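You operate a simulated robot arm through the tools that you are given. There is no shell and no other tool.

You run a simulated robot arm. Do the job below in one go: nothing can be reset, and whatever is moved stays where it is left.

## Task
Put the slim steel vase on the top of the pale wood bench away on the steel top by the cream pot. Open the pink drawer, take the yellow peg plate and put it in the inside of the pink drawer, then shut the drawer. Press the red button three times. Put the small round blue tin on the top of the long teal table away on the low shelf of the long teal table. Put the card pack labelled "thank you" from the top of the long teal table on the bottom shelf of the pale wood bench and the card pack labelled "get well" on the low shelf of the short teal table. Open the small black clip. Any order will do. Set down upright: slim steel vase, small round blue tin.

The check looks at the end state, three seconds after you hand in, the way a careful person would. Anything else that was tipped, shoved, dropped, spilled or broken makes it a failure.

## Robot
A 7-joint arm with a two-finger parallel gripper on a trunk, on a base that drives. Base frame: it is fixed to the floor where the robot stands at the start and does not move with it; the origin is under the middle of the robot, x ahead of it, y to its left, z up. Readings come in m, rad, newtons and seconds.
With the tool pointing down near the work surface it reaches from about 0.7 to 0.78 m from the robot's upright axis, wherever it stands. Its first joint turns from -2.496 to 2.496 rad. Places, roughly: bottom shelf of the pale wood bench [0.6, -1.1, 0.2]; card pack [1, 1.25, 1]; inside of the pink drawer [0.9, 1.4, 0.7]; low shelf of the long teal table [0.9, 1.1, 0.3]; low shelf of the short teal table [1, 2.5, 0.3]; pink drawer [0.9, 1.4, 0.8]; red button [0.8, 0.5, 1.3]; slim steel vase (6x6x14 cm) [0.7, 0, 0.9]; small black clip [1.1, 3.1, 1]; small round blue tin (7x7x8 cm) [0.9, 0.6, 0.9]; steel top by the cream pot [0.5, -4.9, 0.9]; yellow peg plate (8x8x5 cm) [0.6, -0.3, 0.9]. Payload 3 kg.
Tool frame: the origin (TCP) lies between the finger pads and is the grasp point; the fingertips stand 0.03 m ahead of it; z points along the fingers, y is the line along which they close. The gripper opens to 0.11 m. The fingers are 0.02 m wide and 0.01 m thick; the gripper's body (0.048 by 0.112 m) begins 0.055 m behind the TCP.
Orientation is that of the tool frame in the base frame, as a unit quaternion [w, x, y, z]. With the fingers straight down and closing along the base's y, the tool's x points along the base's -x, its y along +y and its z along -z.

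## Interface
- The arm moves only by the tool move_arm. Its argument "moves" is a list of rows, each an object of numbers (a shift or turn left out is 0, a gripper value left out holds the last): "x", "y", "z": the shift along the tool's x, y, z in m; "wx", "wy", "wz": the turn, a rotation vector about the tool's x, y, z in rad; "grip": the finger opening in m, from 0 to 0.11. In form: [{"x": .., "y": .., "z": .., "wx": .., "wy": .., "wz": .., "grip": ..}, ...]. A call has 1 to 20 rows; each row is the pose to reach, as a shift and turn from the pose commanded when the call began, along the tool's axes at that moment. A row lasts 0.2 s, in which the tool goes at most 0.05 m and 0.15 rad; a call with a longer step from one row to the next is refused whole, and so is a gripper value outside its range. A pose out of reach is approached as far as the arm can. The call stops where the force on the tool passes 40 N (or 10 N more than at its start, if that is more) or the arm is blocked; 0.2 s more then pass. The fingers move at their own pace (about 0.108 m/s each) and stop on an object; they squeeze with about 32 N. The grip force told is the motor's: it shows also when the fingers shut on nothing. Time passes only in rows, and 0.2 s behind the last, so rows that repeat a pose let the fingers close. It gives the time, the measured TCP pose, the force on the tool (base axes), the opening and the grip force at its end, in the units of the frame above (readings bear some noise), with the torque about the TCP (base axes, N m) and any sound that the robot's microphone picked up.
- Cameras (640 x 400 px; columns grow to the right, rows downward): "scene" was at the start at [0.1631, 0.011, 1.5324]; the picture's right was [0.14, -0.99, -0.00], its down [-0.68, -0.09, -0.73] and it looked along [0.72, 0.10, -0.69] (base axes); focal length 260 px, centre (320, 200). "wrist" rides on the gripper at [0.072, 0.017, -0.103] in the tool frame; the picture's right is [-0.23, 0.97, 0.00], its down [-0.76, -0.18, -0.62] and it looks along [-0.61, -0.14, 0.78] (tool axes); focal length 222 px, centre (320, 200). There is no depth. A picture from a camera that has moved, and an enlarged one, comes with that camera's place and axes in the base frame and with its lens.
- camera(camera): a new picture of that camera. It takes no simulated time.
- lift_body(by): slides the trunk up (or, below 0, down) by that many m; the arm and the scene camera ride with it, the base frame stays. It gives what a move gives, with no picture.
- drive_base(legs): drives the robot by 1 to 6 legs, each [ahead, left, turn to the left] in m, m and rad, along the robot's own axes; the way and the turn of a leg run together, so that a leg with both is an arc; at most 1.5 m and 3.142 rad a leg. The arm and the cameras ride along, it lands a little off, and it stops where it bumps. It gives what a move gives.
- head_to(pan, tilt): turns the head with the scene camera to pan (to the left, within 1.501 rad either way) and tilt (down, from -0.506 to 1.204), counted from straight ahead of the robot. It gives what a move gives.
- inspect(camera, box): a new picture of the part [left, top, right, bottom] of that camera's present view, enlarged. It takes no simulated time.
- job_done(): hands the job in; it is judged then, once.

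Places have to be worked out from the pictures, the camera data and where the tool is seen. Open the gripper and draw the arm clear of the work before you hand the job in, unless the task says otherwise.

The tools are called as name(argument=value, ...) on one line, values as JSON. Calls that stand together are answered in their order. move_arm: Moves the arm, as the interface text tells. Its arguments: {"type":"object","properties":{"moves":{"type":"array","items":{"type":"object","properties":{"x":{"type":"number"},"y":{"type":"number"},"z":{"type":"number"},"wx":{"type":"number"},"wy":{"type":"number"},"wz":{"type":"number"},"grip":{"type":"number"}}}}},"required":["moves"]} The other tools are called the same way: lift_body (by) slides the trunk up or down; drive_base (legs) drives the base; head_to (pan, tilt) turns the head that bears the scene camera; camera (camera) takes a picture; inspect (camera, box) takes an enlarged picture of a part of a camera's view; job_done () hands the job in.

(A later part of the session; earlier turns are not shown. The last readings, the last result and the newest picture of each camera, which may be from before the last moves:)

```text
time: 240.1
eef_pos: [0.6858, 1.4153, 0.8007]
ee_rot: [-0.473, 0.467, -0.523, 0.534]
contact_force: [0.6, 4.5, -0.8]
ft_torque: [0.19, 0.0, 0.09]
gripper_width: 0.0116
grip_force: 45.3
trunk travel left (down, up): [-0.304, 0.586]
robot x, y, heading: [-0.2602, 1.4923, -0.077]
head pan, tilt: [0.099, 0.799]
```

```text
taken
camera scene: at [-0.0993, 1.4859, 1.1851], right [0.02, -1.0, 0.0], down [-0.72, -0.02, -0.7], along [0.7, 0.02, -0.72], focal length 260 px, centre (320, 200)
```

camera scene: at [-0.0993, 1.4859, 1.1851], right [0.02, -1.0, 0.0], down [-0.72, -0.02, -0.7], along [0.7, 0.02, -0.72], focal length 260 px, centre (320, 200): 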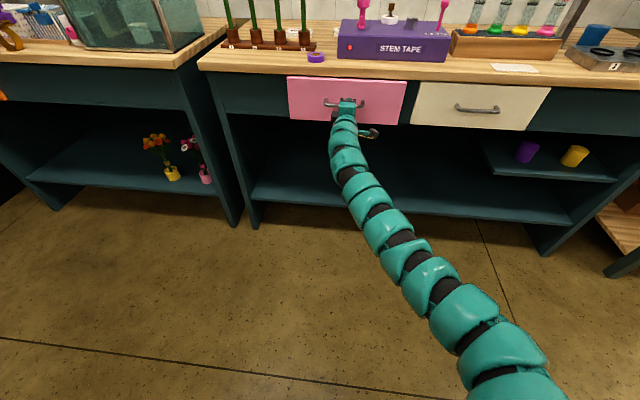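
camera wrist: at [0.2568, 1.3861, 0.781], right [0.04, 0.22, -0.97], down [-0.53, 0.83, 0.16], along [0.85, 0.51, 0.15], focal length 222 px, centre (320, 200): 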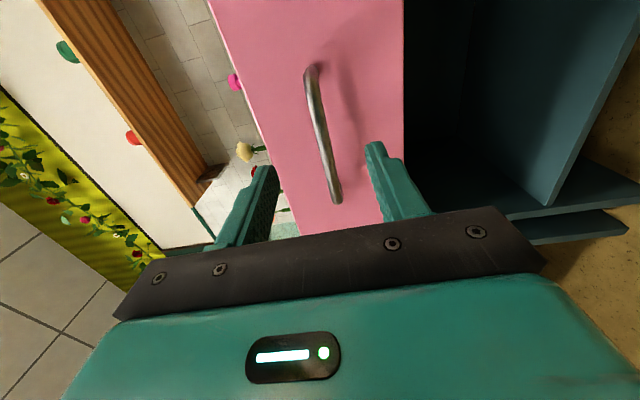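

Nearly shut (1.4 cm left by the TCP reading). I push the last bit.

drive_base(legs=[[0.018, 0, 0]])

inspect(camera="scene", box=[260, 50, 560, 200])

```text
time: 241.0
eef_pos: [0.7006, 1.4146, 0.7999]
ee_rot: [-0.473, 0.466, -0.524, 0.533]
contact_force: [-8.0, -1.4, 4.1]
ft_torque: [0.1, -0.04, 0.43]
gripper_width: 0.0119
grip_force: 44.9
trunk travel left (down, up): [-0.304, 0.586]
robot x, y, heading: [-0.243, 1.4875, -0.075]
head pan, tilt: [0.099, 0.799]
stopped in leg 1: the force on the tool passed its limit at 99 N (the readings are from after the stop); the commanded pose is now the measured one
```

```text
2.13 times, centred on (410, 125) of scene
camera zoom: at [-0.0839, 1.4839, 1.1854], right [0.02, -1.0, 0.0], down [-0.72, -0.02, -0.7], along [0.7, 0.02, -0.72], focal length 554 px, centre (128, 360)
```

zoom: 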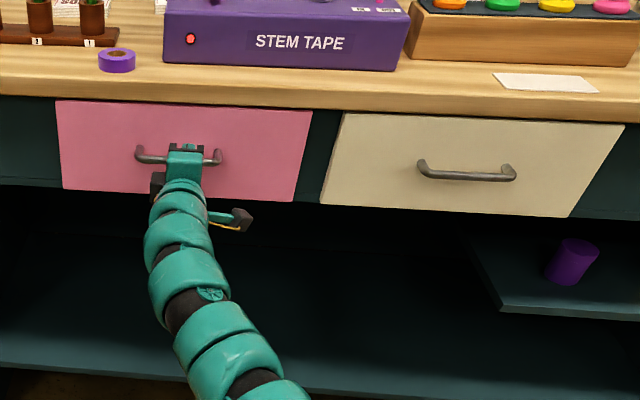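

The drawer hit its stop and is shut. I release the bar and back straight out.

move_arm(moves=[{"grip": 0.03}, {"grip": 0.06}, {"grip": 0.06}])

drive_base(legs=[[-0.2, 0, 0]])

camera(camera="scene")

```text
time: 241.8
eef_pos: [0.7012, 1.4159, 0.7989]
ee_rot: [-0.473, 0.466, -0.524, 0.533]
contact_force: [-0.3, 1.0, 0.8]
ft_torque: [-0.02, 0.03, -0.01]
gripper_width: 0.0599
grip_force: 0.0
trunk travel left (down, up): [-0.304, 0.586]
robot x, y, heading: [-0.2438, 1.4908, -0.074]
head pan, tilt: [0.099, 0.799]
```

```text
time: 243.4
eef_pos: [0.5024, 1.4308, 0.7989]
ee_rot: [-0.472, 0.466, -0.525, 0.533]
contact_force: [-1.0, -0.1, 0.2]
ft_torque: [0.0, -0.02, -0.01]
gripper_width: 0.0601
grip_force: 0.0
trunk travel left (down, up): [-0.304, 0.586]
robot x, y, heading: [-0.4408, 1.5035, -0.075]
head pan, tilt: [0.099, 0.799]
```

```text
taken
camera scene: at [-0.2817, 1.4992, 1.1851], right [0.02, -1.0, 0.0], down [-0.72, -0.02, -0.7], along [0.7, 0.02, -0.72], focal length 260 px, centre (320, 200)
```

scene: 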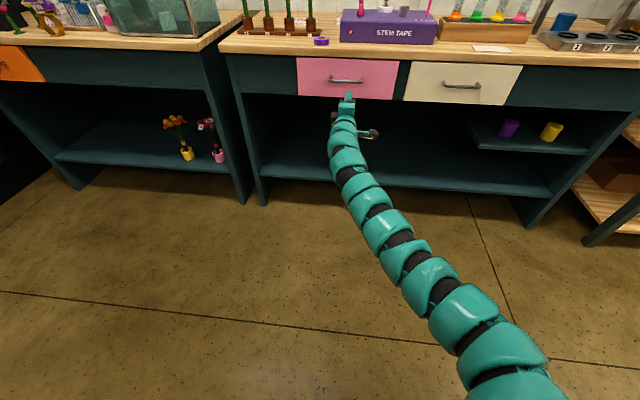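

The drawer is shut. Next I look at the short teal table with the clip: raise the trunk and turn the head left.

lift_body(by=0.4)

head_to(pan=0.8, tilt=0.5)

camera(camera="scene")

inspect(camera="scene", box=[180, 80, 420, 250])

```text
time: 247.2
eef_pos: [0.5027, 1.4316, 1.1988]
ee_rot: [-0.474, 0.466, -0.524, 0.533]
contact_force: [-0.1, -0.1, 0.3]
ft_torque: [0.03, 0.02, 0.03]
gripper_width: 0.06
grip_force: 0.2
trunk travel left (down, up): [-0.704, 0.186]
robot x, y, heading: [-0.4462, 1.5006, -0.075]
head pan, tilt: [0.099, 0.799]
```

```text
time: 248.3
eef_pos: [0.5017, 1.4311, 1.1977]
ee_rot: [-0.473, 0.467, -0.525, 0.532]
contact_force: [-0.8, 0.0, -0.1]
ft_torque: [-0.03, -0.01, -0.02]
gripper_width: 0.0596
grip_force: 0.1
trunk travel left (down, up): [-0.704, 0.186]
robot x, y, heading: [-0.4405, 1.5031, -0.073]
head pan, tilt: [0.799, 0.499]
```

```text
taken
camera scene: at [-0.2941, 1.5574, 1.6111], right [0.66, -0.75, 0.0], down [-0.36, -0.32, -0.88], along [0.66, 0.58, -0.48], focal length 260 px, centre (320, 200)
```

scene: 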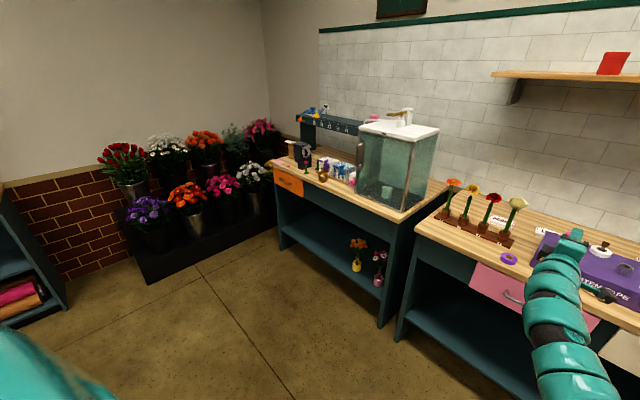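

```text
2.35 times, centred on (300, 165) of scene
camera zoom: at [-0.2941, 1.5574, 1.6111], right [0.66, -0.75, 0.0], down [-0.36, -0.32, -0.88], along [0.66, 0.58, -0.48], focal length 611 px, centre (367, 282)
```

zoom: 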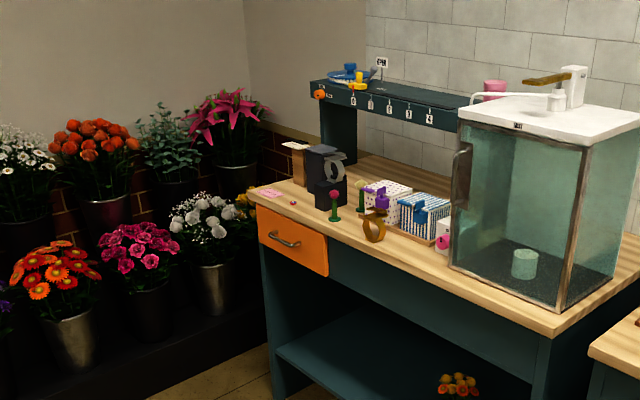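

I drive left toward the short teal table to see the clip closely.

drive_base(legs=[[0, 0.7, 0], [0, 0.7, 0]])

head_to(pan=0.2, tilt=0.6)

camera(camera="scene")

inspect(camera="scene", box=[200, 100, 420, 260])

```text
time: 255.5
eef_pos: [0.6057, 2.8174, 1.1975]
ee_rot: [-0.473, 0.467, -0.523, 0.533]
contact_force: [-0.1, 1.0, -0.3]
ft_torque: [0.02, -0.03, 0.02]
gripper_width: 0.06
grip_force: 0.2
trunk travel left (down, up): [-0.704, 0.186]
robot x, y, heading: [-0.34, 2.8891, -0.076]
head pan, tilt: [0.799, 0.499]
```

```text
time: 256.5
eef_pos: [0.6038, 2.8186, 1.1979]
ee_rot: [-0.473, 0.467, -0.524, 0.532]
contact_force: [-0.5, 0.7, -0.5]
ft_torque: [0.02, 0.01, 0.01]
gripper_width: 0.0599
grip_force: 0.1
trunk travel left (down, up): [-0.704, 0.186]
robot x, y, heading: [-0.3387, 2.8845, -0.07]
head pan, tilt: [0.201, 0.6]
```

```text
taken
camera scene: at [-0.1722, 2.895, 1.602], right [0.13, -0.99, 0.0], down [-0.56, -0.07, -0.83], along [0.82, 0.11, -0.56], focal length 260 px, centre (320, 200)
```

scene: 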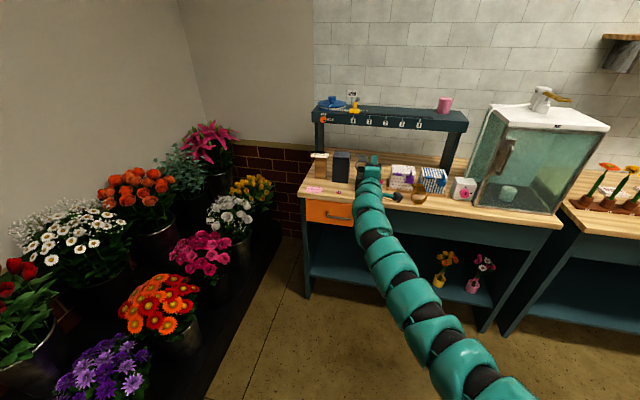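

```text
2.50 times, centred on (310, 180) of scene
camera zoom: at [-0.1722, 2.895, 1.602], right [0.13, -0.99, 0.0], down [-0.56, -0.07, -0.83], along [0.82, 0.11, -0.56], focal length 649 px, centre (345, 250)
```

zoom: 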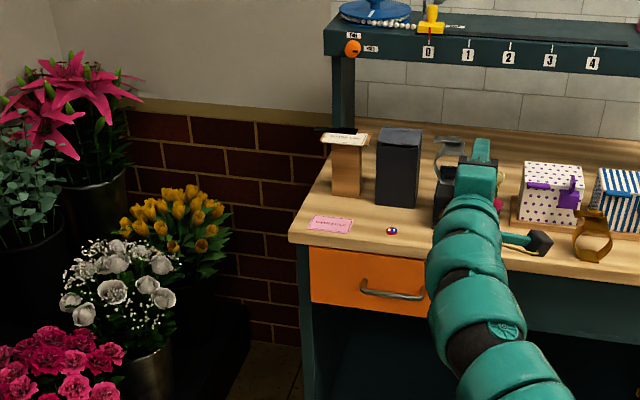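

inspect(camera="scene", box=[290, 135, 370, 195])

inspect(camera="scene", box=[300, 80, 480, 215])

```text
6.67 times, centred on (330, 165) of scene
camera zoom: at [-0.1722, 2.895, 1.602], right [0.13, -0.99, 0.0], down [-0.56, -0.07, -0.83], along [0.82, 0.11, -0.56], focal length 1730 px, centre (253, 433)
```

zoom: 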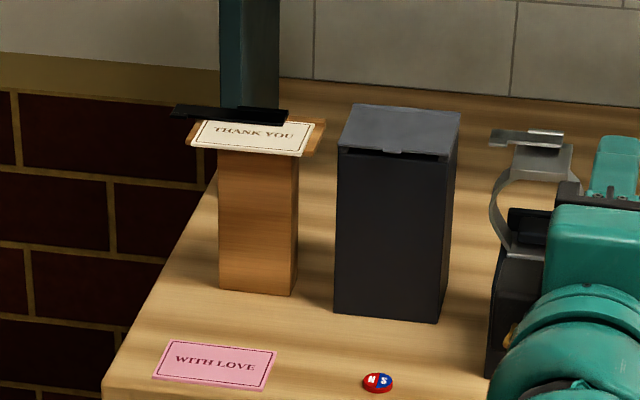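

```text
2.96 times, centred on (390, 148) of scene
camera zoom: at [-0.1722, 2.895, 1.602], right [0.13, -0.99, 0.0], down [-0.56, -0.07, -0.83], along [0.82, 0.11, -0.56], focal length 769 px, centre (113, 356)
```

zoom: 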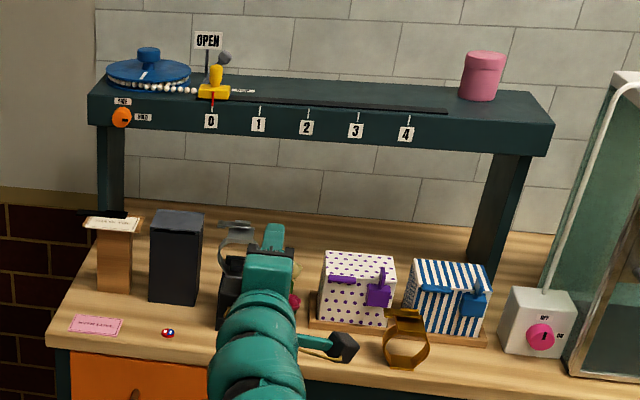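

The small black clip sits on top of the wooden post holding a card, near (1.07, 3.07, 1.05). I check whether the wrist camera sees it.

camera(camera="wrist")

inspect(camera="wrist", box=[300, 90, 460, 230])

```text
taken
camera wrist: at [0.4927, 2.7607, 1.1793], right [0.04, 0.22, -0.97], down [-0.53, 0.83, 0.17], along [0.85, 0.51, 0.15], focal length 222 px, centre (320, 200)
```

wrist: 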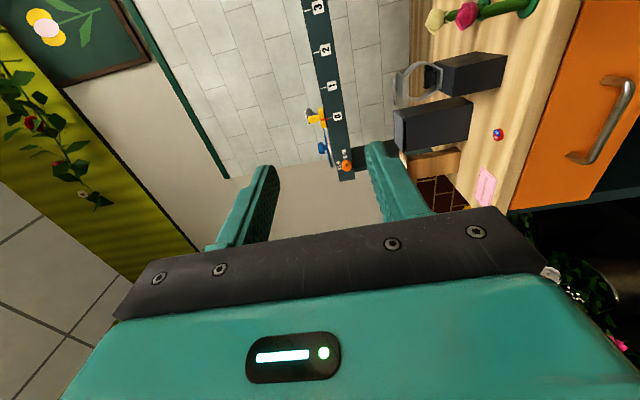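

```text
2.86 times, centred on (380, 160) of wrist
camera zoom: at [0.4927, 2.7607, 1.1793], right [0.04, 0.22, -0.97], down [-0.53, 0.83, 0.17], along [0.85, 0.51, 0.15], focal length 635 px, centre (149, 314)
```

zoom: 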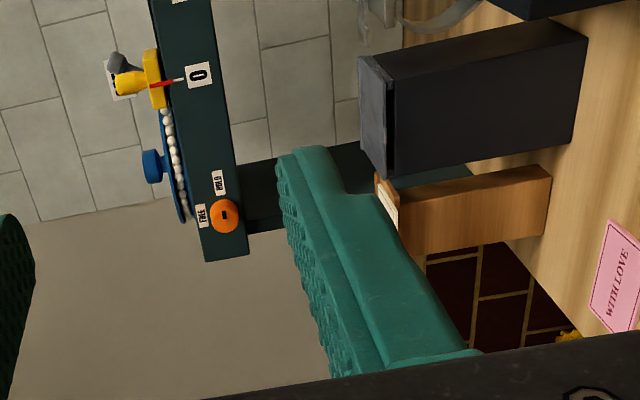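

The finger blocks the view. I roll back to the flipped pose (camera above, looking down-forward) and move nearer to view the clip from above.

move_arm(moves=[{"wz": -0.14}, {"wz": -0.28}, {"wz": -0.42}, {"wz": -0.56}, {"wz": -0.7}, {"wz": -0.84}, {"wz": -0.98}, {"wz": -1.12}, {"wz": -1.26}, {"wz": -1.4}, {"wz": -1.5}, {"wz": -1.571}, {"wz": -1.571}])

drive_base(legs=[[0.3, 0.0, 0.25]])

camera(camera="wrist")

camera(camera="scene")

```text
time: 259.3
eef_pos: [0.6039, 2.8182, 1.1987]
ee_rot: [0.043, 0.701, -0.04, 0.711]
contact_force: [1.1, 0.9, -0.2]
ft_torque: [0.01, -0.02, 0.05]
gripper_width: 0.0601
grip_force: 0.1
trunk travel left (down, up): [-0.704, 0.186]
robot x, y, heading: [-0.3441, 2.8905, -0.078]
head pan, tilt: [0.201, 0.6]
```

```text
time: 261.4
eef_pos: [0.8923, 3.0699, 1.1977]
ee_rot: [-0.046, 0.7, 0.047, 0.711]
contact_force: [-0.7, 0.5, -0.3]
ft_torque: [0.01, 0.0, -0.03]
gripper_width: 0.0601
grip_force: 0.2
trunk travel left (down, up): [-0.704, 0.186]
robot x, y, heading: [-0.0429, 2.9058, 0.177]
head pan, tilt: [0.201, 0.6]
```

```text
taken
camera wrist: at [0.7906, 3.0415, 1.2678], right [0.13, -0.97, -0.23], down [-0.63, 0.09, -0.77], along [0.77, 0.24, -0.6], focal length 222 px, centre (320, 200)
```

wrist: 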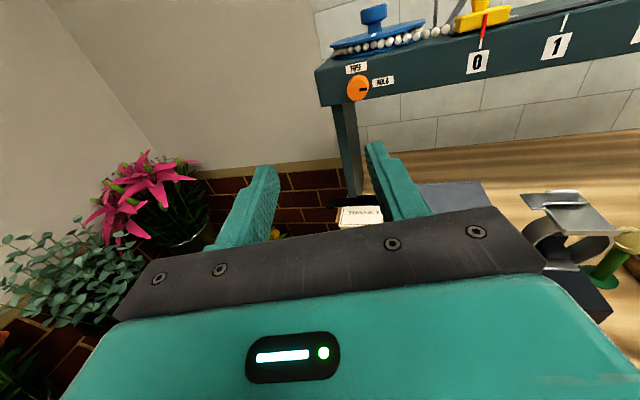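

```text
taken
camera scene: at [0.1214, 2.9518, 1.6019], right [0.37, -0.93, 0.0], down [-0.53, -0.21, -0.82], along [0.77, 0.3, -0.57], focal length 260 px, centre (320, 200)
```

scene: 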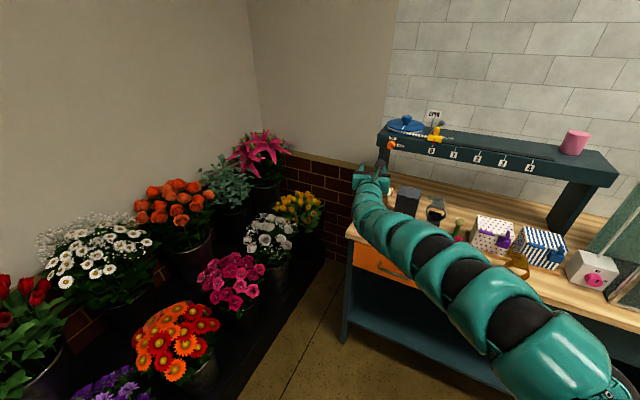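

I lower the trunk by 0.12 m to bring the clip into the clear part of the wrist view.

lift_body(by=-0.12)

camera(camera="wrist")

inspect(camera="wrist", box=[280, 60, 440, 200])

```text
time: 262.9
eef_pos: [0.8918, 3.0702, 1.0778]
ee_rot: [-0.046, 0.7, 0.047, 0.711]
contact_force: [-0.4, 0.5, -0.7]
ft_torque: [0.0, 0.01, -0.03]
gripper_width: 0.06
grip_force: 0.1
trunk travel left (down, up): [-0.584, 0.306]
robot x, y, heading: [-0.0426, 2.9047, 0.18]
head pan, tilt: [0.201, 0.6]
```

```text
taken
camera wrist: at [0.7895, 3.0412, 1.1487], right [0.13, -0.97, -0.23], down [-0.63, 0.09, -0.77], along [0.77, 0.24, -0.6], focal length 222 px, centre (320, 200)
```

wrist: 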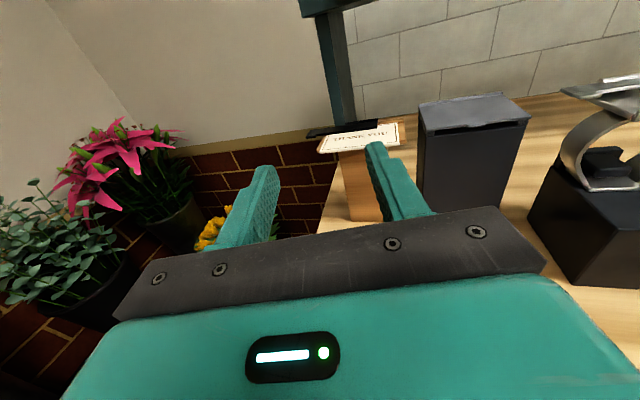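

```text
2.86 times, centred on (360, 130) of wrist
camera zoom: at [0.7895, 3.0412, 1.1487], right [0.13, -0.97, -0.23], down [-0.63, 0.09, -0.77], along [0.77, 0.24, -0.6], focal length 635 px, centre (206, 400)
```

zoom: 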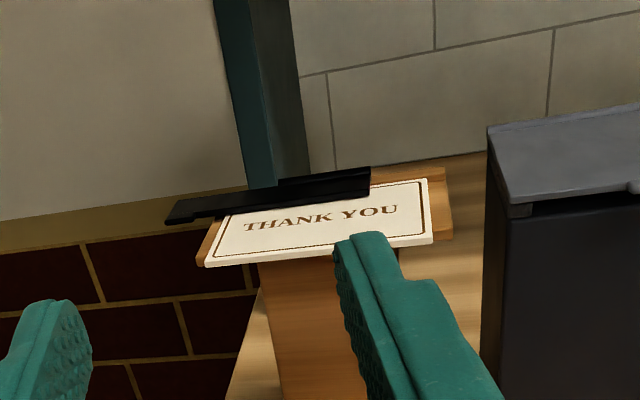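

The black bar clamps the card's back edge and has a tab sticking out to the left. To understand the hinge I look from above: raise the trunk, pitch to 45°, and move over it.

lift_body(by=0.25)

move_arm(moves=[{"x": -0.022, "z": -0.001, "wy": -0.1, "grip": 0.11}, {"x": -0.0437, "z": -0.0044, "wy": -0.2, "grip": 0.11}, {"x": -0.065, "z": -0.0098, "wy": -0.3, "grip": 0.11}, {"x": -0.0857, "z": -0.0174, "wy": -0.4, "grip": 0.11}, {"x": -0.1055, "z": -0.0269, "wy": -0.5, "grip": 0.11}, {"x": -0.1242, "z": -0.0384, "wy": -0.6, "grip": 0.11}, {"x": -0.1417, "z": -0.0517, "wy": -0.7, "grip": 0.11}, {"x": -0.1556, "z": -0.0645, "wy": -0.785, "grip": 0.11}, {"x": -0.1556, "z": -0.0645, "wy": -0.785, "grip": 0.11}])

drive_base(legs=[[0.2, -0.02, 0]])

camera(camera="wrist")

camera(camera="scene")

```text
time: 265.4
eef_pos: [0.892, 3.069, 1.3282]
ee_rot: [-0.046, 0.7, 0.047, 0.711]
contact_force: [0.5, 0.2, 0.6]
ft_torque: [-0.01, 0.03, 0.0]
gripper_width: 0.0599
grip_force: 0.0
trunk travel left (down, up): [-0.834, 0.056]
robot x, y, heading: [-0.0413, 2.9074, 0.179]
head pan, tilt: [0.201, 0.6]
```

```text
time: 267.4
eef_pos: [0.8292, 3.0618, 1.1725]
ee_rot: [-0.025, 0.919, 0.062, 0.388]
contact_force: [0.0, -0.4, 0.0]
ft_torque: [-0.02, 0.01, 0.01]
gripper_width: 0.1096
grip_force: 0.1
trunk travel left (down, up): [-0.834, 0.056]
robot x, y, heading: [-0.0427, 2.9045, 0.178]
head pan, tilt: [0.201, 0.6]
```

```text
time: 269.0
eef_pos: [1.0333, 3.0746, 1.1706]
ee_rot: [-0.025, 0.919, 0.06, 0.388]
contact_force: [0.3, 0.7, 0.2]
ft_torque: [0.03, 0.0, 0.0]
gripper_width: 0.11
grip_force: 0.1
trunk travel left (down, up): [-0.834, 0.056]
robot x, y, heading: [0.1598, 2.9247, 0.175]
head pan, tilt: [0.201, 0.6]
```

```text
taken
camera wrist: at [1.0107, 3.0569, 1.2942], right [-0.03, -0.99, -0.16], down [-0.99, 0.05, -0.11], along [0.12, 0.16, -0.98], focal length 222 px, centre (320, 200)
```

wrist: 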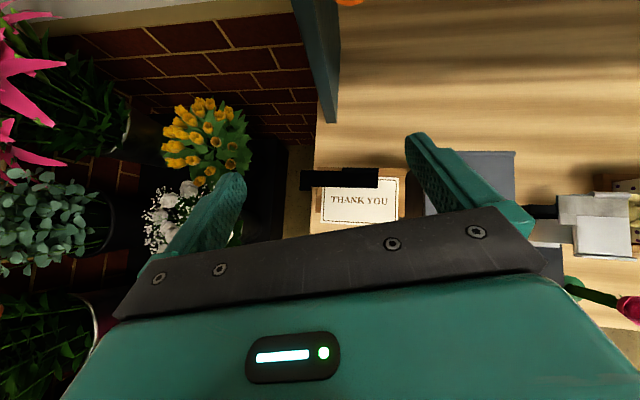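

```text
taken
camera scene: at [0.3234, 2.9667, 1.7319], right [0.37, -0.93, 0.0], down [-0.53, -0.21, -0.82], along [0.77, 0.3, -0.57], focal length 260 px, centre (320, 200)
```

scene: 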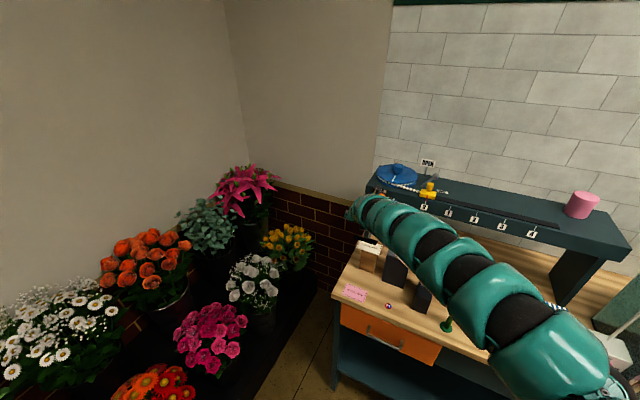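

inspect(camera="wrist", box=[280, 140, 420, 240])

inspect(camera="scene", box=[330, 200, 430, 320])

```text
4.00 times, centred on (350, 190) of wrist
camera zoom: at [1.0107, 3.0569, 1.2942], right [-0.03, -0.99, -0.16], down [-0.99, 0.05, -0.11], along [0.12, 0.16, -0.98], focal length 888 px, centre (200, 240)
```

zoom: 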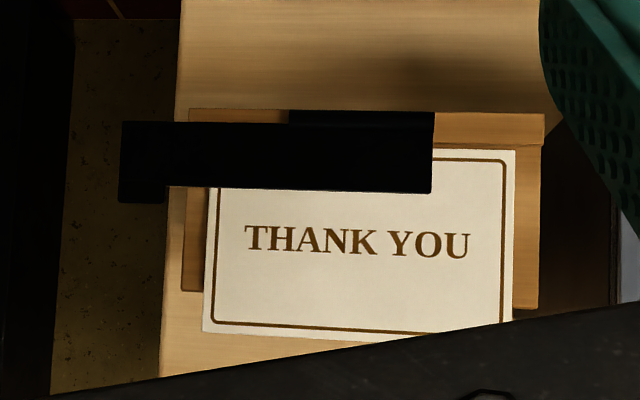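

```text
3.33 times, centred on (380, 260) of scene
camera zoom: at [0.3234, 2.9667, 1.7319], right [0.37, -0.93, 0.0], down [-0.53, -0.21, -0.82], along [0.77, 0.3, -0.57], focal length 865 px, centre (120, 0)
```

zoom: 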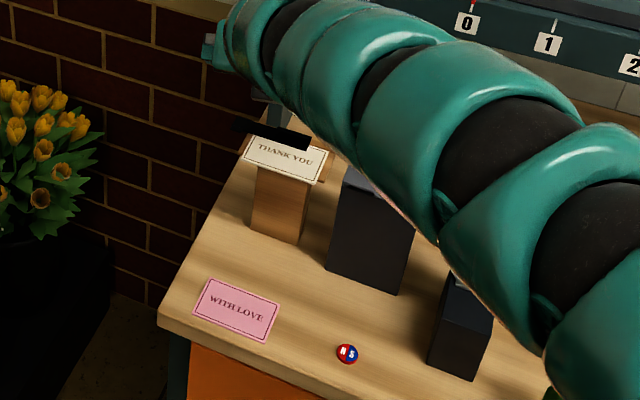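

The view from above shows the hinge knuckle along the bar's back edge (x≈1.075) and the tab overhanging the tray's left edge (y≈3.10–3.118, z≈1.045). I will lift the tab from beneath with one fingertip. First I back off and swing the tool horizontal.

drive_base(legs=[[-0.24, 0.0, 0]])

move_arm(moves=[{"x": 0.022, "z": -0.001, "wy": 0.1, "grip": 0.09}, {"x": 0.0437, "z": -0.0044, "wy": 0.2, "grip": 0.09}, {"x": 0.065, "z": -0.0098, "wy": 0.3, "grip": 0.09}, {"x": 0.0857, "z": -0.0174, "wy": 0.4, "grip": 0.09}, {"x": 0.1055, "z": -0.0269, "wy": 0.5, "grip": 0.09}, {"x": 0.1242, "z": -0.0384, "wy": 0.6, "grip": 0.09}, {"x": 0.1417, "z": -0.0517, "wy": 0.7, "grip": 0.09}, {"x": 0.1556, "z": -0.0645, "wy": 0.785, "grip": 0.09}, {"x": 0.1556, "z": -0.0645, "wy": 0.785, "grip": 0.09}])

move_arm(moves=[{"wx": -0.07}, {"wx": -0.14}, {"wx": -0.2}, {"wx": -0.2}])

```text
time: 270.8
eef_pos: [0.7952, 3.0322, 1.1719]
ee_rot: [-0.024, 0.919, 0.059, 0.39]
contact_force: [0.3, -0.1, 1.2]
ft_torque: [0.01, -0.04, 0.0]
gripper_width: 0.11
grip_force: 0.0
trunk travel left (down, up): [-0.834, 0.056]
robot x, y, heading: [-0.0784, 2.8801, 0.174]
head pan, tilt: [0.201, 0.6]
```

```text
time: 272.8
eef_pos: [0.858, 3.0407, 1.3287]
ee_rot: [-0.046, 0.7, 0.046, 0.711]
contact_force: [-0.6, 0.7, 1.1]
ft_torque: [0.01, 0.03, -0.01]
gripper_width: 0.0901
grip_force: 0.0
trunk travel left (down, up): [-0.834, 0.056]
robot x, y, heading: [-0.0784, 2.8807, 0.171]
head pan, tilt: [0.201, 0.6]
```

```text
time: 273.8
eef_pos: [0.8568, 3.0404, 1.3283]
ee_rot: [0.025, 0.701, -0.026, 0.712]
contact_force: [0.5, 0.5, 0.2]
ft_torque: [0.01, 0.01, 0.0]
gripper_width: 0.09
grip_force: 0.0
trunk travel left (down, up): [-0.834, 0.056]
robot x, y, heading: [-0.0791, 2.8821, 0.174]
head pan, tilt: [0.201, 0.6]
```

The tool is horizontal, aligned with the table (heading −0.07). I drive to the pre-insertion place left of the post and lower to z≈1.12 to check.

drive_base(legs=[[0.12, 0.107, 0]])

lift_body(by=-0.2)

camera(camera="wrist")

inspect(camera="wrist", box=[280, 60, 480, 240])

```text
time: 275.2
eef_pos: [0.9566, 3.17, 1.3271]
ee_rot: [0.024, 0.702, -0.024, 0.711]
contact_force: [1.4, 0.0, 0.0]
ft_torque: [0.0, -0.03, -0.04]
gripper_width: 0.0899
grip_force: 0.1
trunk travel left (down, up): [-0.834, 0.056]
robot x, y, heading: [0.0198, 3.0085, 0.171]
head pan, tilt: [0.201, 0.6]
```

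```text
time: 277.4
eef_pos: [0.956, 3.1693, 1.129]
ee_rot: [0.024, 0.701, -0.025, 0.712]
contact_force: [0.3, -0.4, 0.4]
ft_torque: [0.03, -0.01, -0.01]
gripper_width: 0.0902
grip_force: 0.1
trunk travel left (down, up): [-0.634, 0.256]
robot x, y, heading: [0.0206, 3.0037, 0.178]
head pan, tilt: [0.201, 0.6]
```

```text
taken
camera wrist: at [0.8498, 3.1608, 1.1984], right [-0.06, -0.97, -0.23], down [-0.6, 0.22, -0.77], along [0.8, 0.09, -0.59], focal length 222 px, centre (320, 200)
```

wrist: 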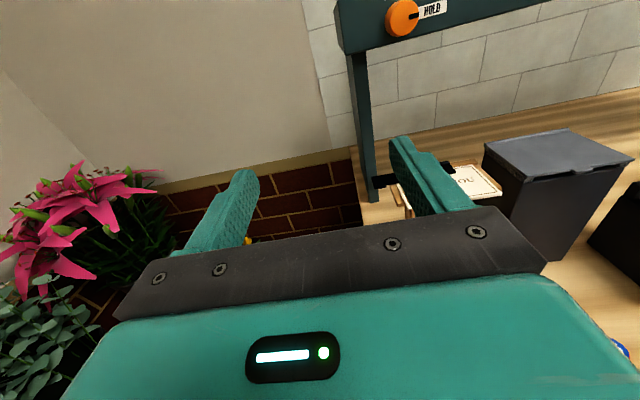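

```text
2.22 times, centred on (380, 150) of wrist
camera zoom: at [0.8498, 3.1608, 1.1984], right [-0.06, -0.97, -0.23], down [-0.6, 0.22, -0.77], along [0.8, 0.09, -0.59], focal length 494 px, centre (187, 311)
```

zoom: 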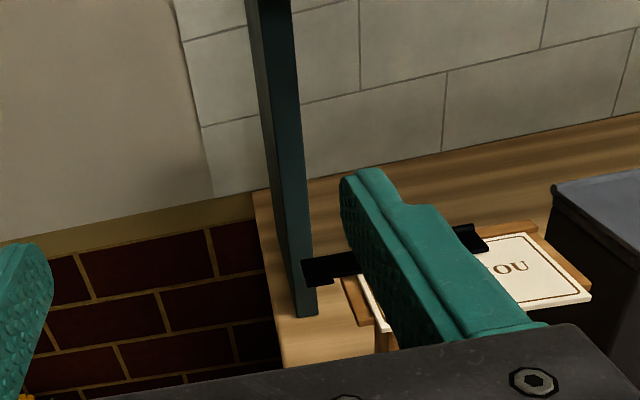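

Tab is at x 1.055–1.078, y 3.105–3.12, underside z≈1.044; the right finger is lined up at y≈3.113. I lower so that its top is 1 cm below the tab.

lift_body(by=-0.105)

inspect(camera="wrist", box=[320, 60, 480, 220])

camera(camera="scene")

```text
time: 278.8
eef_pos: [0.9563, 3.1697, 1.0223]
ee_rot: [0.023, 0.702, -0.024, 0.712]
contact_force: [-0.3, 0.6, -0.1]
ft_torque: [-0.02, 0.0, 0.02]
gripper_width: 0.0898
grip_force: 0.1
trunk travel left (down, up): [-0.529, 0.361]
robot x, y, heading: [0.0191, 3.0037, 0.175]
head pan, tilt: [0.201, 0.6]
```

```text
2.50 times, centred on (400, 140) of wrist
camera zoom: at [0.8498, 3.1609, 1.0935], right [-0.06, -0.97, -0.23], down [-0.6, 0.22, -0.77], along [0.8, 0.09, -0.59], focal length 555 px, centre (120, 350)
```

zoom: 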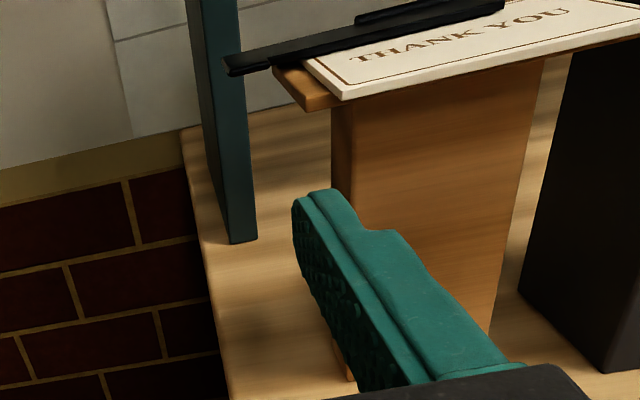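

```text
taken
camera scene: at [0.1845, 3.0516, 1.4271], right [0.37, -0.93, 0.0], down [-0.53, -0.21, -0.83], along [0.77, 0.3, -0.56], focal length 260 px, centre (320, 200)
```

scene: 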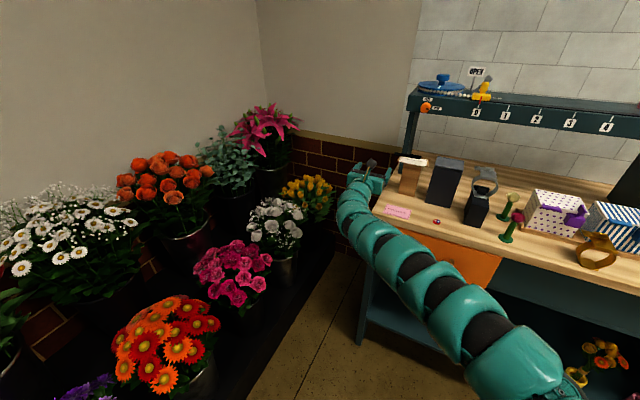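

The tab overhangs the tray edge (y≈3.104) up to y≈3.12, underside z≈1.045. I advance 4 cm along the tool axis and check again.

drive_base(legs=[[0.04, -0.007, 0]])

inspect(camera="wrist", box=[320, 60, 480, 220])

```text
time: 279.7
eef_pos: [0.9972, 3.1677, 1.0226]
ee_rot: [0.025, 0.702, -0.025, 0.711]
contact_force: [-0.7, 0.2, -0.1]
ft_torque: [0.02, -0.03, 0.0]
gripper_width: 0.09
grip_force: 0.0
trunk travel left (down, up): [-0.529, 0.361]
robot x, y, heading: [0.0584, 3.0051, 0.174]
head pan, tilt: [0.201, 0.6]
```

```text
2.50 times, centred on (400, 140) of wrist
camera zoom: at [0.891, 3.16, 1.0923], right [-0.07, -0.97, -0.23], down [-0.6, 0.22, -0.77], along [0.8, 0.09, -0.6], focal length 555 px, centre (120, 350)
```

zoom: 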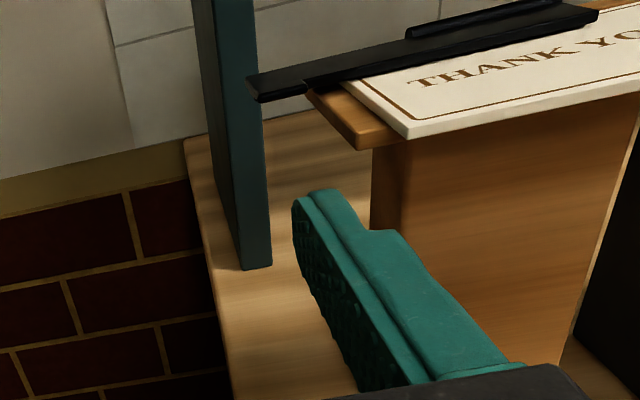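

The finger passes ~3 mm left of the tray. I advance another 4 cm so the tip is under the tab.

drive_base(legs=[[0.038, -0.008, 0]])

inspect(camera="wrist", box=[320, 60, 480, 220])

```text
time: 280.5
eef_pos: [1.0359, 3.1672, 1.0232]
ee_rot: [0.025, 0.702, -0.025, 0.712]
contact_force: [0.5, -0.8, -0.6]
ft_torque: [-0.03, 0.0, -0.02]
gripper_width: 0.0899
grip_force: 0.0
trunk travel left (down, up): [-0.529, 0.361]
robot x, y, heading: [0.1047, 3.0033, 0.176]
head pan, tilt: [0.201, 0.6]
```

```text
2.50 times, centred on (400, 140) of wrist
camera zoom: at [0.9299, 3.1587, 1.0922], right [-0.07, -0.97, -0.23], down [-0.6, 0.22, -0.77], along [0.8, 0.09, -0.6], focal length 555 px, centre (120, 350)
```

zoom: 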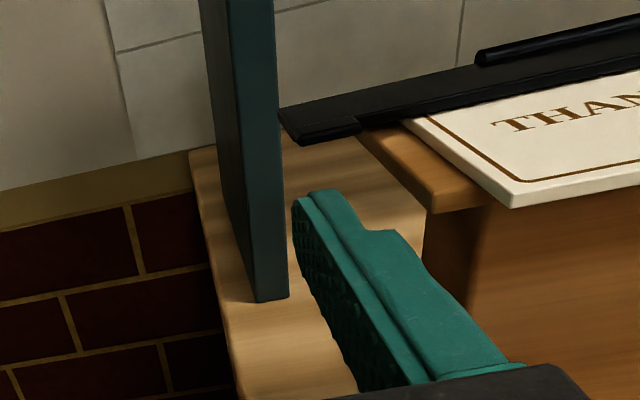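

The fingertip is under the tab. I raise it slowly.

move_arm(moves=[{"x": 0.005}, {"x": 0.01}, {"x": 0.015}, {"x": 0.02}, {"x": 0.025}, {"x": 0.025}])

inspect(camera="wrist", box=[320, 60, 480, 220])

```text
time: 281.9
eef_pos: [1.0346, 3.165, 1.047]
ee_rot: [0.024, 0.702, -0.025, 0.712]
contact_force: [0.0, -0.9, 0.4]
ft_torque: [0.01, 0.04, 0.0]
gripper_width: 0.0902
grip_force: 0.0
trunk travel left (down, up): [-0.529, 0.361]
robot x, y, heading: [0.1013, 3.0051, 0.176]
head pan, tilt: [0.201, 0.6]
```

```text
2.50 times, centred on (400, 140) of wrist
camera zoom: at [0.9287, 3.1586, 1.1178], right [-0.07, -0.97, -0.23], down [-0.6, 0.22, -0.77], along [0.8, 0.09, -0.6], focal length 555 px, centre (120, 350)
```

zoom: 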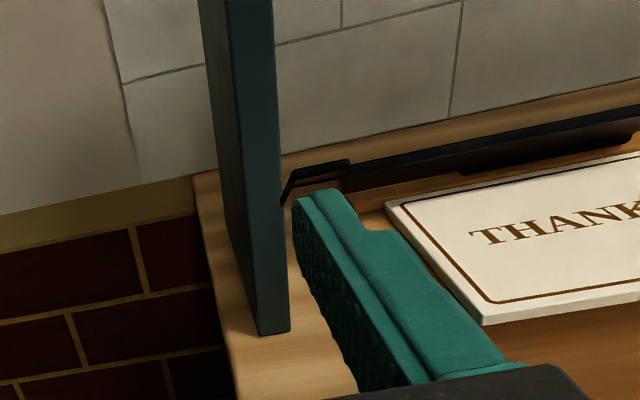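

The bar is rotating up (seen nearly edge-on). I raise 1 cm more, then push forward 3 cm to swing it past vertical.

move_arm(moves=[{"x": 0.004}, {"x": 0.008}, {"x": 0.012}, {"x": 0.012}])

inspect(camera="wrist", box=[320, 60, 480, 220])

```text
time: 282.9
eef_pos: [1.0342, 3.1664, 1.0599]
ee_rot: [0.024, 0.702, -0.024, 0.712]
contact_force: [0.0, -0.2, 0.4]
ft_torque: [0.01, 0.01, -0.03]
gripper_width: 0.0903
grip_force: 0.0
trunk travel left (down, up): [-0.529, 0.361]
robot x, y, heading: [0.1036, 3.007, 0.172]
head pan, tilt: [0.201, 0.6]
```

```text
2.50 times, centred on (400, 140) of wrist
camera zoom: at [0.9285, 3.1587, 1.13], right [-0.06, -0.97, -0.23], down [-0.6, 0.22, -0.77], along [0.8, 0.09, -0.6], focal length 555 px, centre (120, 350)
```

zoom: 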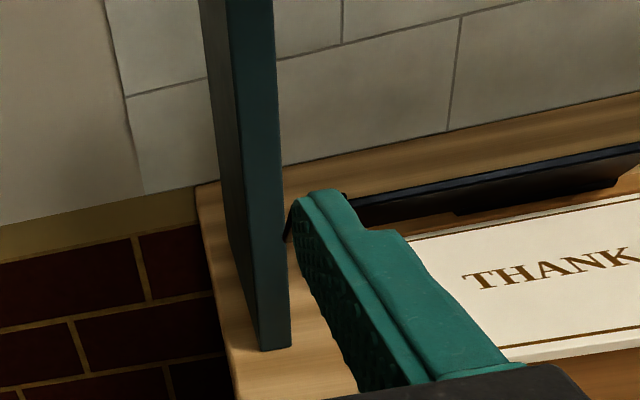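

drive_base(legs=[[0.029, -0.007, 0]])

inspect(camera="wrist", box=[320, 60, 480, 220])

```text
time: 283.9
eef_pos: [1.0586, 3.168, 1.0638]
ee_rot: [0.022, 0.699, -0.021, 0.714]
contact_force: [-20.9, -3.2, 5.0]
ft_torque: [-0.3, 0.02, -1.26]
gripper_width: 0.0923
grip_force: 2.4
trunk travel left (down, up): [-0.529, 0.361]
robot x, y, heading: [0.1282, 3.0045, 0.178]
head pan, tilt: [0.201, 0.6]
stopped in leg 1: the force on the tool passed its limit at 51 N (the readings are from after the stop); the commanded pose is now the measured one
```

```text
2.50 times, centred on (400, 140) of wrist
camera zoom: at [0.952, 3.1607, 1.1331], right [-0.06, -0.97, -0.23], down [-0.59, 0.22, -0.77], along [0.8, 0.09, -0.59], focal length 555 px, centre (120, 350)
```

zoom: 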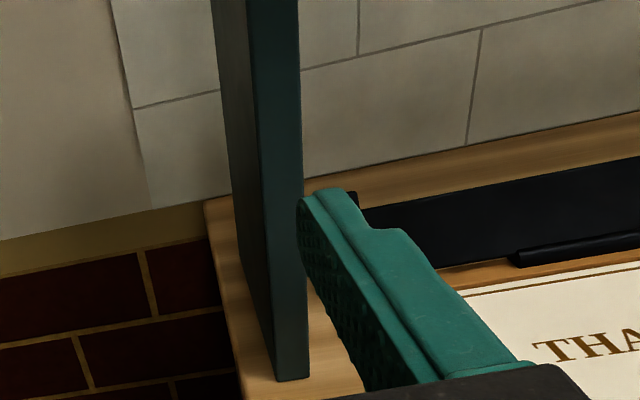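

The bar now stands fully up and resists (end stop). I back off immediately and check that it stays open and that the post has not moved.

drive_base(legs=[[-0.06, 0.014, 0]])

camera(camera="wrist")

inspect(camera="wrist", box=[300, 60, 500, 220])

```text
time: 284.9
eef_pos: [0.9998, 3.172, 1.0608]
ee_rot: [0.025, 0.701, -0.024, 0.713]
contact_force: [-0.1, 0.1, -0.1]
ft_torque: [0.0, -0.02, -0.02]
gripper_width: 0.0899
grip_force: 0.0
trunk travel left (down, up): [-0.529, 0.361]
robot x, y, heading: [0.0689, 3.0067, 0.172]
head pan, tilt: [0.201, 0.6]
```

```text
taken
camera wrist: at [0.8938, 3.164, 1.1306], right [-0.06, -0.97, -0.23], down [-0.6, 0.22, -0.77], along [0.8, 0.09, -0.59], focal length 222 px, centre (320, 200)
```

wrist: 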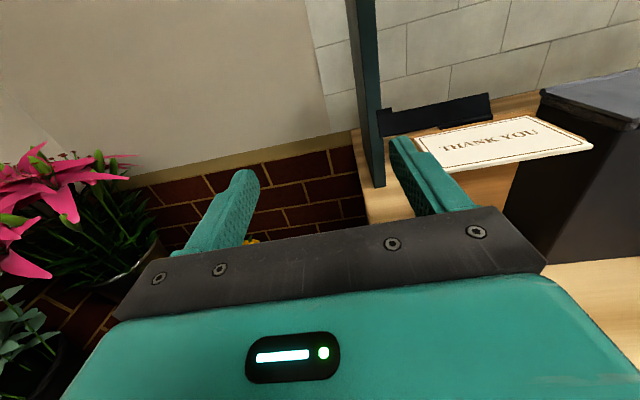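

```text
2.50 times, centred on (400, 140) of wrist
camera zoom: at [0.8938, 3.164, 1.1306], right [-0.06, -0.97, -0.23], down [-0.6, 0.22, -0.77], along [0.8, 0.09, -0.59], focal length 555 px, centre (120, 350)
```

zoom: 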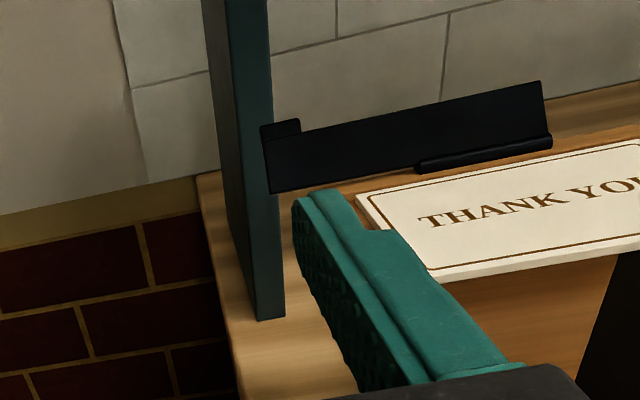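

The clip stays open and the post looks unmoved. I back away, raise the trunk and check from the scene camera.

drive_base(legs=[[-0.3, 0.0, 0]])

lift_body(by=0.2)

inspect(camera="scene", box=[280, 120, 480, 270])

```text
time: 287.0
eef_pos: [0.703, 3.1204, 1.0603]
ee_rot: [0.023, 0.7, -0.022, 0.713]
contact_force: [-0.4, 0.2, -0.2]
ft_torque: [0.0, 0.02, 0.0]
gripper_width: 0.0899
grip_force: 0.0
trunk travel left (down, up): [-0.529, 0.361]
robot x, y, heading: [-0.2289, 2.953, 0.175]
head pan, tilt: [0.201, 0.6]
```

```text
time: 289.1
eef_pos: [0.7041, 3.1215, 1.2608]
ee_rot: [0.023, 0.701, -0.022, 0.712]
contact_force: [0.0, -0.1, -0.2]
ft_torque: [0.01, -0.01, -0.05]
gripper_width: 0.0902
grip_force: 0.1
trunk travel left (down, up): [-0.729, 0.161]
robot x, y, heading: [-0.2292, 2.9503, 0.173]
head pan, tilt: [0.201, 0.6]
```

```text
2.67 times, centred on (380, 195) of scene
camera zoom: at [-0.0648, 2.9992, 1.627], right [0.37, -0.93, 0.0], down [-0.53, -0.21, -0.82], along [0.77, 0.3, -0.57], focal length 692 px, centre (160, 213)
```

zoom: 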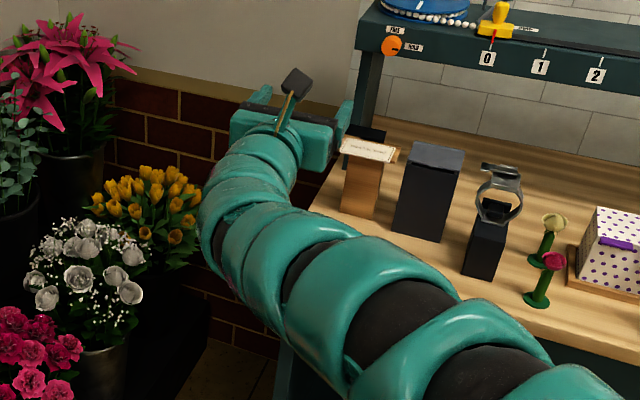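

The clip is open. Now to the card packs: I turn square to the tables, keep back, and drive right to view the packs.

drive_base(legs=[[-0.2, 0, -0.255], [0, -0.95, 0], [0, -0.9, 0]])

head_to(pan=0.15, tilt=0.5)

camera(camera="scene")

inspect(camera="scene", box=[260, 100, 460, 240])

```text
time: 299.6
eef_pos: [0.3712, 1.0311, 1.2611]
ee_rot: [0.112, 0.692, -0.11, 0.704]
contact_force: [-0.7, -0.7, 0.4]
ft_torque: [0.01, 0.02, 0.01]
gripper_width: 0.0899
grip_force: 0.0
trunk travel left (down, up): [-0.729, 0.161]
robot x, y, heading: [-0.5751, 1.1, -0.076]
head pan, tilt: [0.201, 0.6]
```

```text
time: 300.3
eef_pos: [0.3708, 1.0299, 1.2609]
ee_rot: [0.112, 0.693, -0.11, 0.704]
contact_force: [-0.3, 0.8, -0.3]
ft_torque: [-0.02, -0.01, 0.0]
gripper_width: 0.09
grip_force: 0.1
trunk travel left (down, up): [-0.729, 0.161]
robot x, y, heading: [-0.5725, 1.1052, -0.073]
head pan, tilt: [0.15, 0.499]
```

```text
taken
camera scene: at [-0.4004, 1.1005, 1.6361], right [0.07, -1.0, 0.0], down [-0.48, -0.04, -0.88], along [0.88, 0.06, -0.48], focal length 260 px, centre (320, 200)
```

scene: 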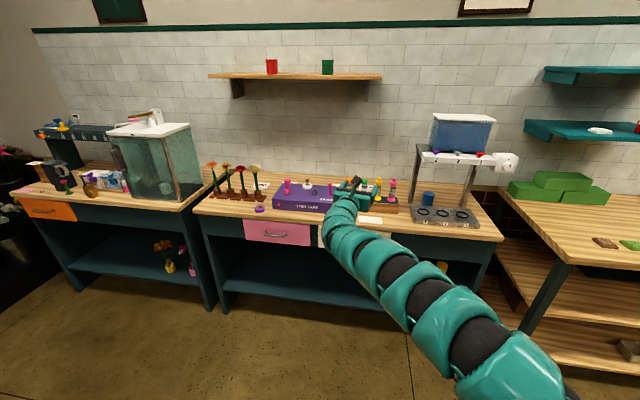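

```text
2.86 times, centred on (360, 170) of scene
camera zoom: at [-0.4004, 1.1005, 1.6361], right [0.07, -1.0, 0.0], down [-0.48, -0.04, -0.88], along [0.88, 0.06, -0.48], focal length 742 px, centre (206, 286)
```

zoom: 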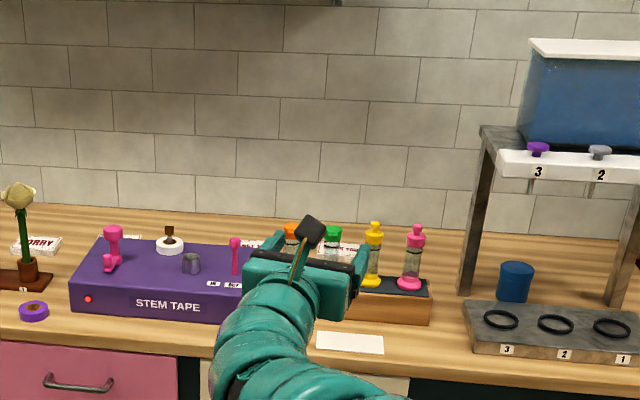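

The arm blocks the scene view; I use the wrist camera, which looks over it.

camera(camera="wrist")

inspect(camera="wrist", box=[240, 100, 420, 220])

```text
taken
camera wrist: at [0.2659, 1.0488, 1.3299], right [-0.3, -0.93, -0.23], down [-0.53, 0.36, -0.77], along [0.8, -0.11, -0.59], focal length 222 px, centre (320, 200)
```

wrist: 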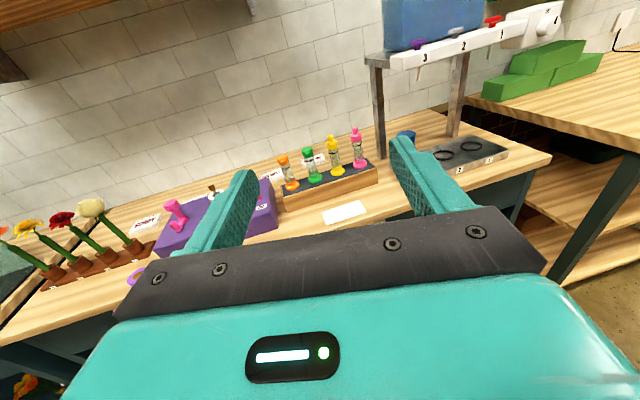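

```text
3.33 times, centred on (330, 160) of wrist
camera zoom: at [0.2659, 1.0488, 1.3299], right [-0.3, -0.93, -0.23], down [-0.53, 0.36, -0.77], along [0.8, -0.11, -0.59], focal length 740 px, centre (287, 333)
```

zoom: 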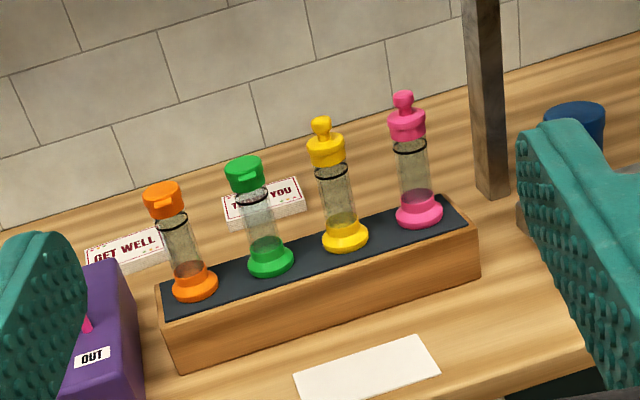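

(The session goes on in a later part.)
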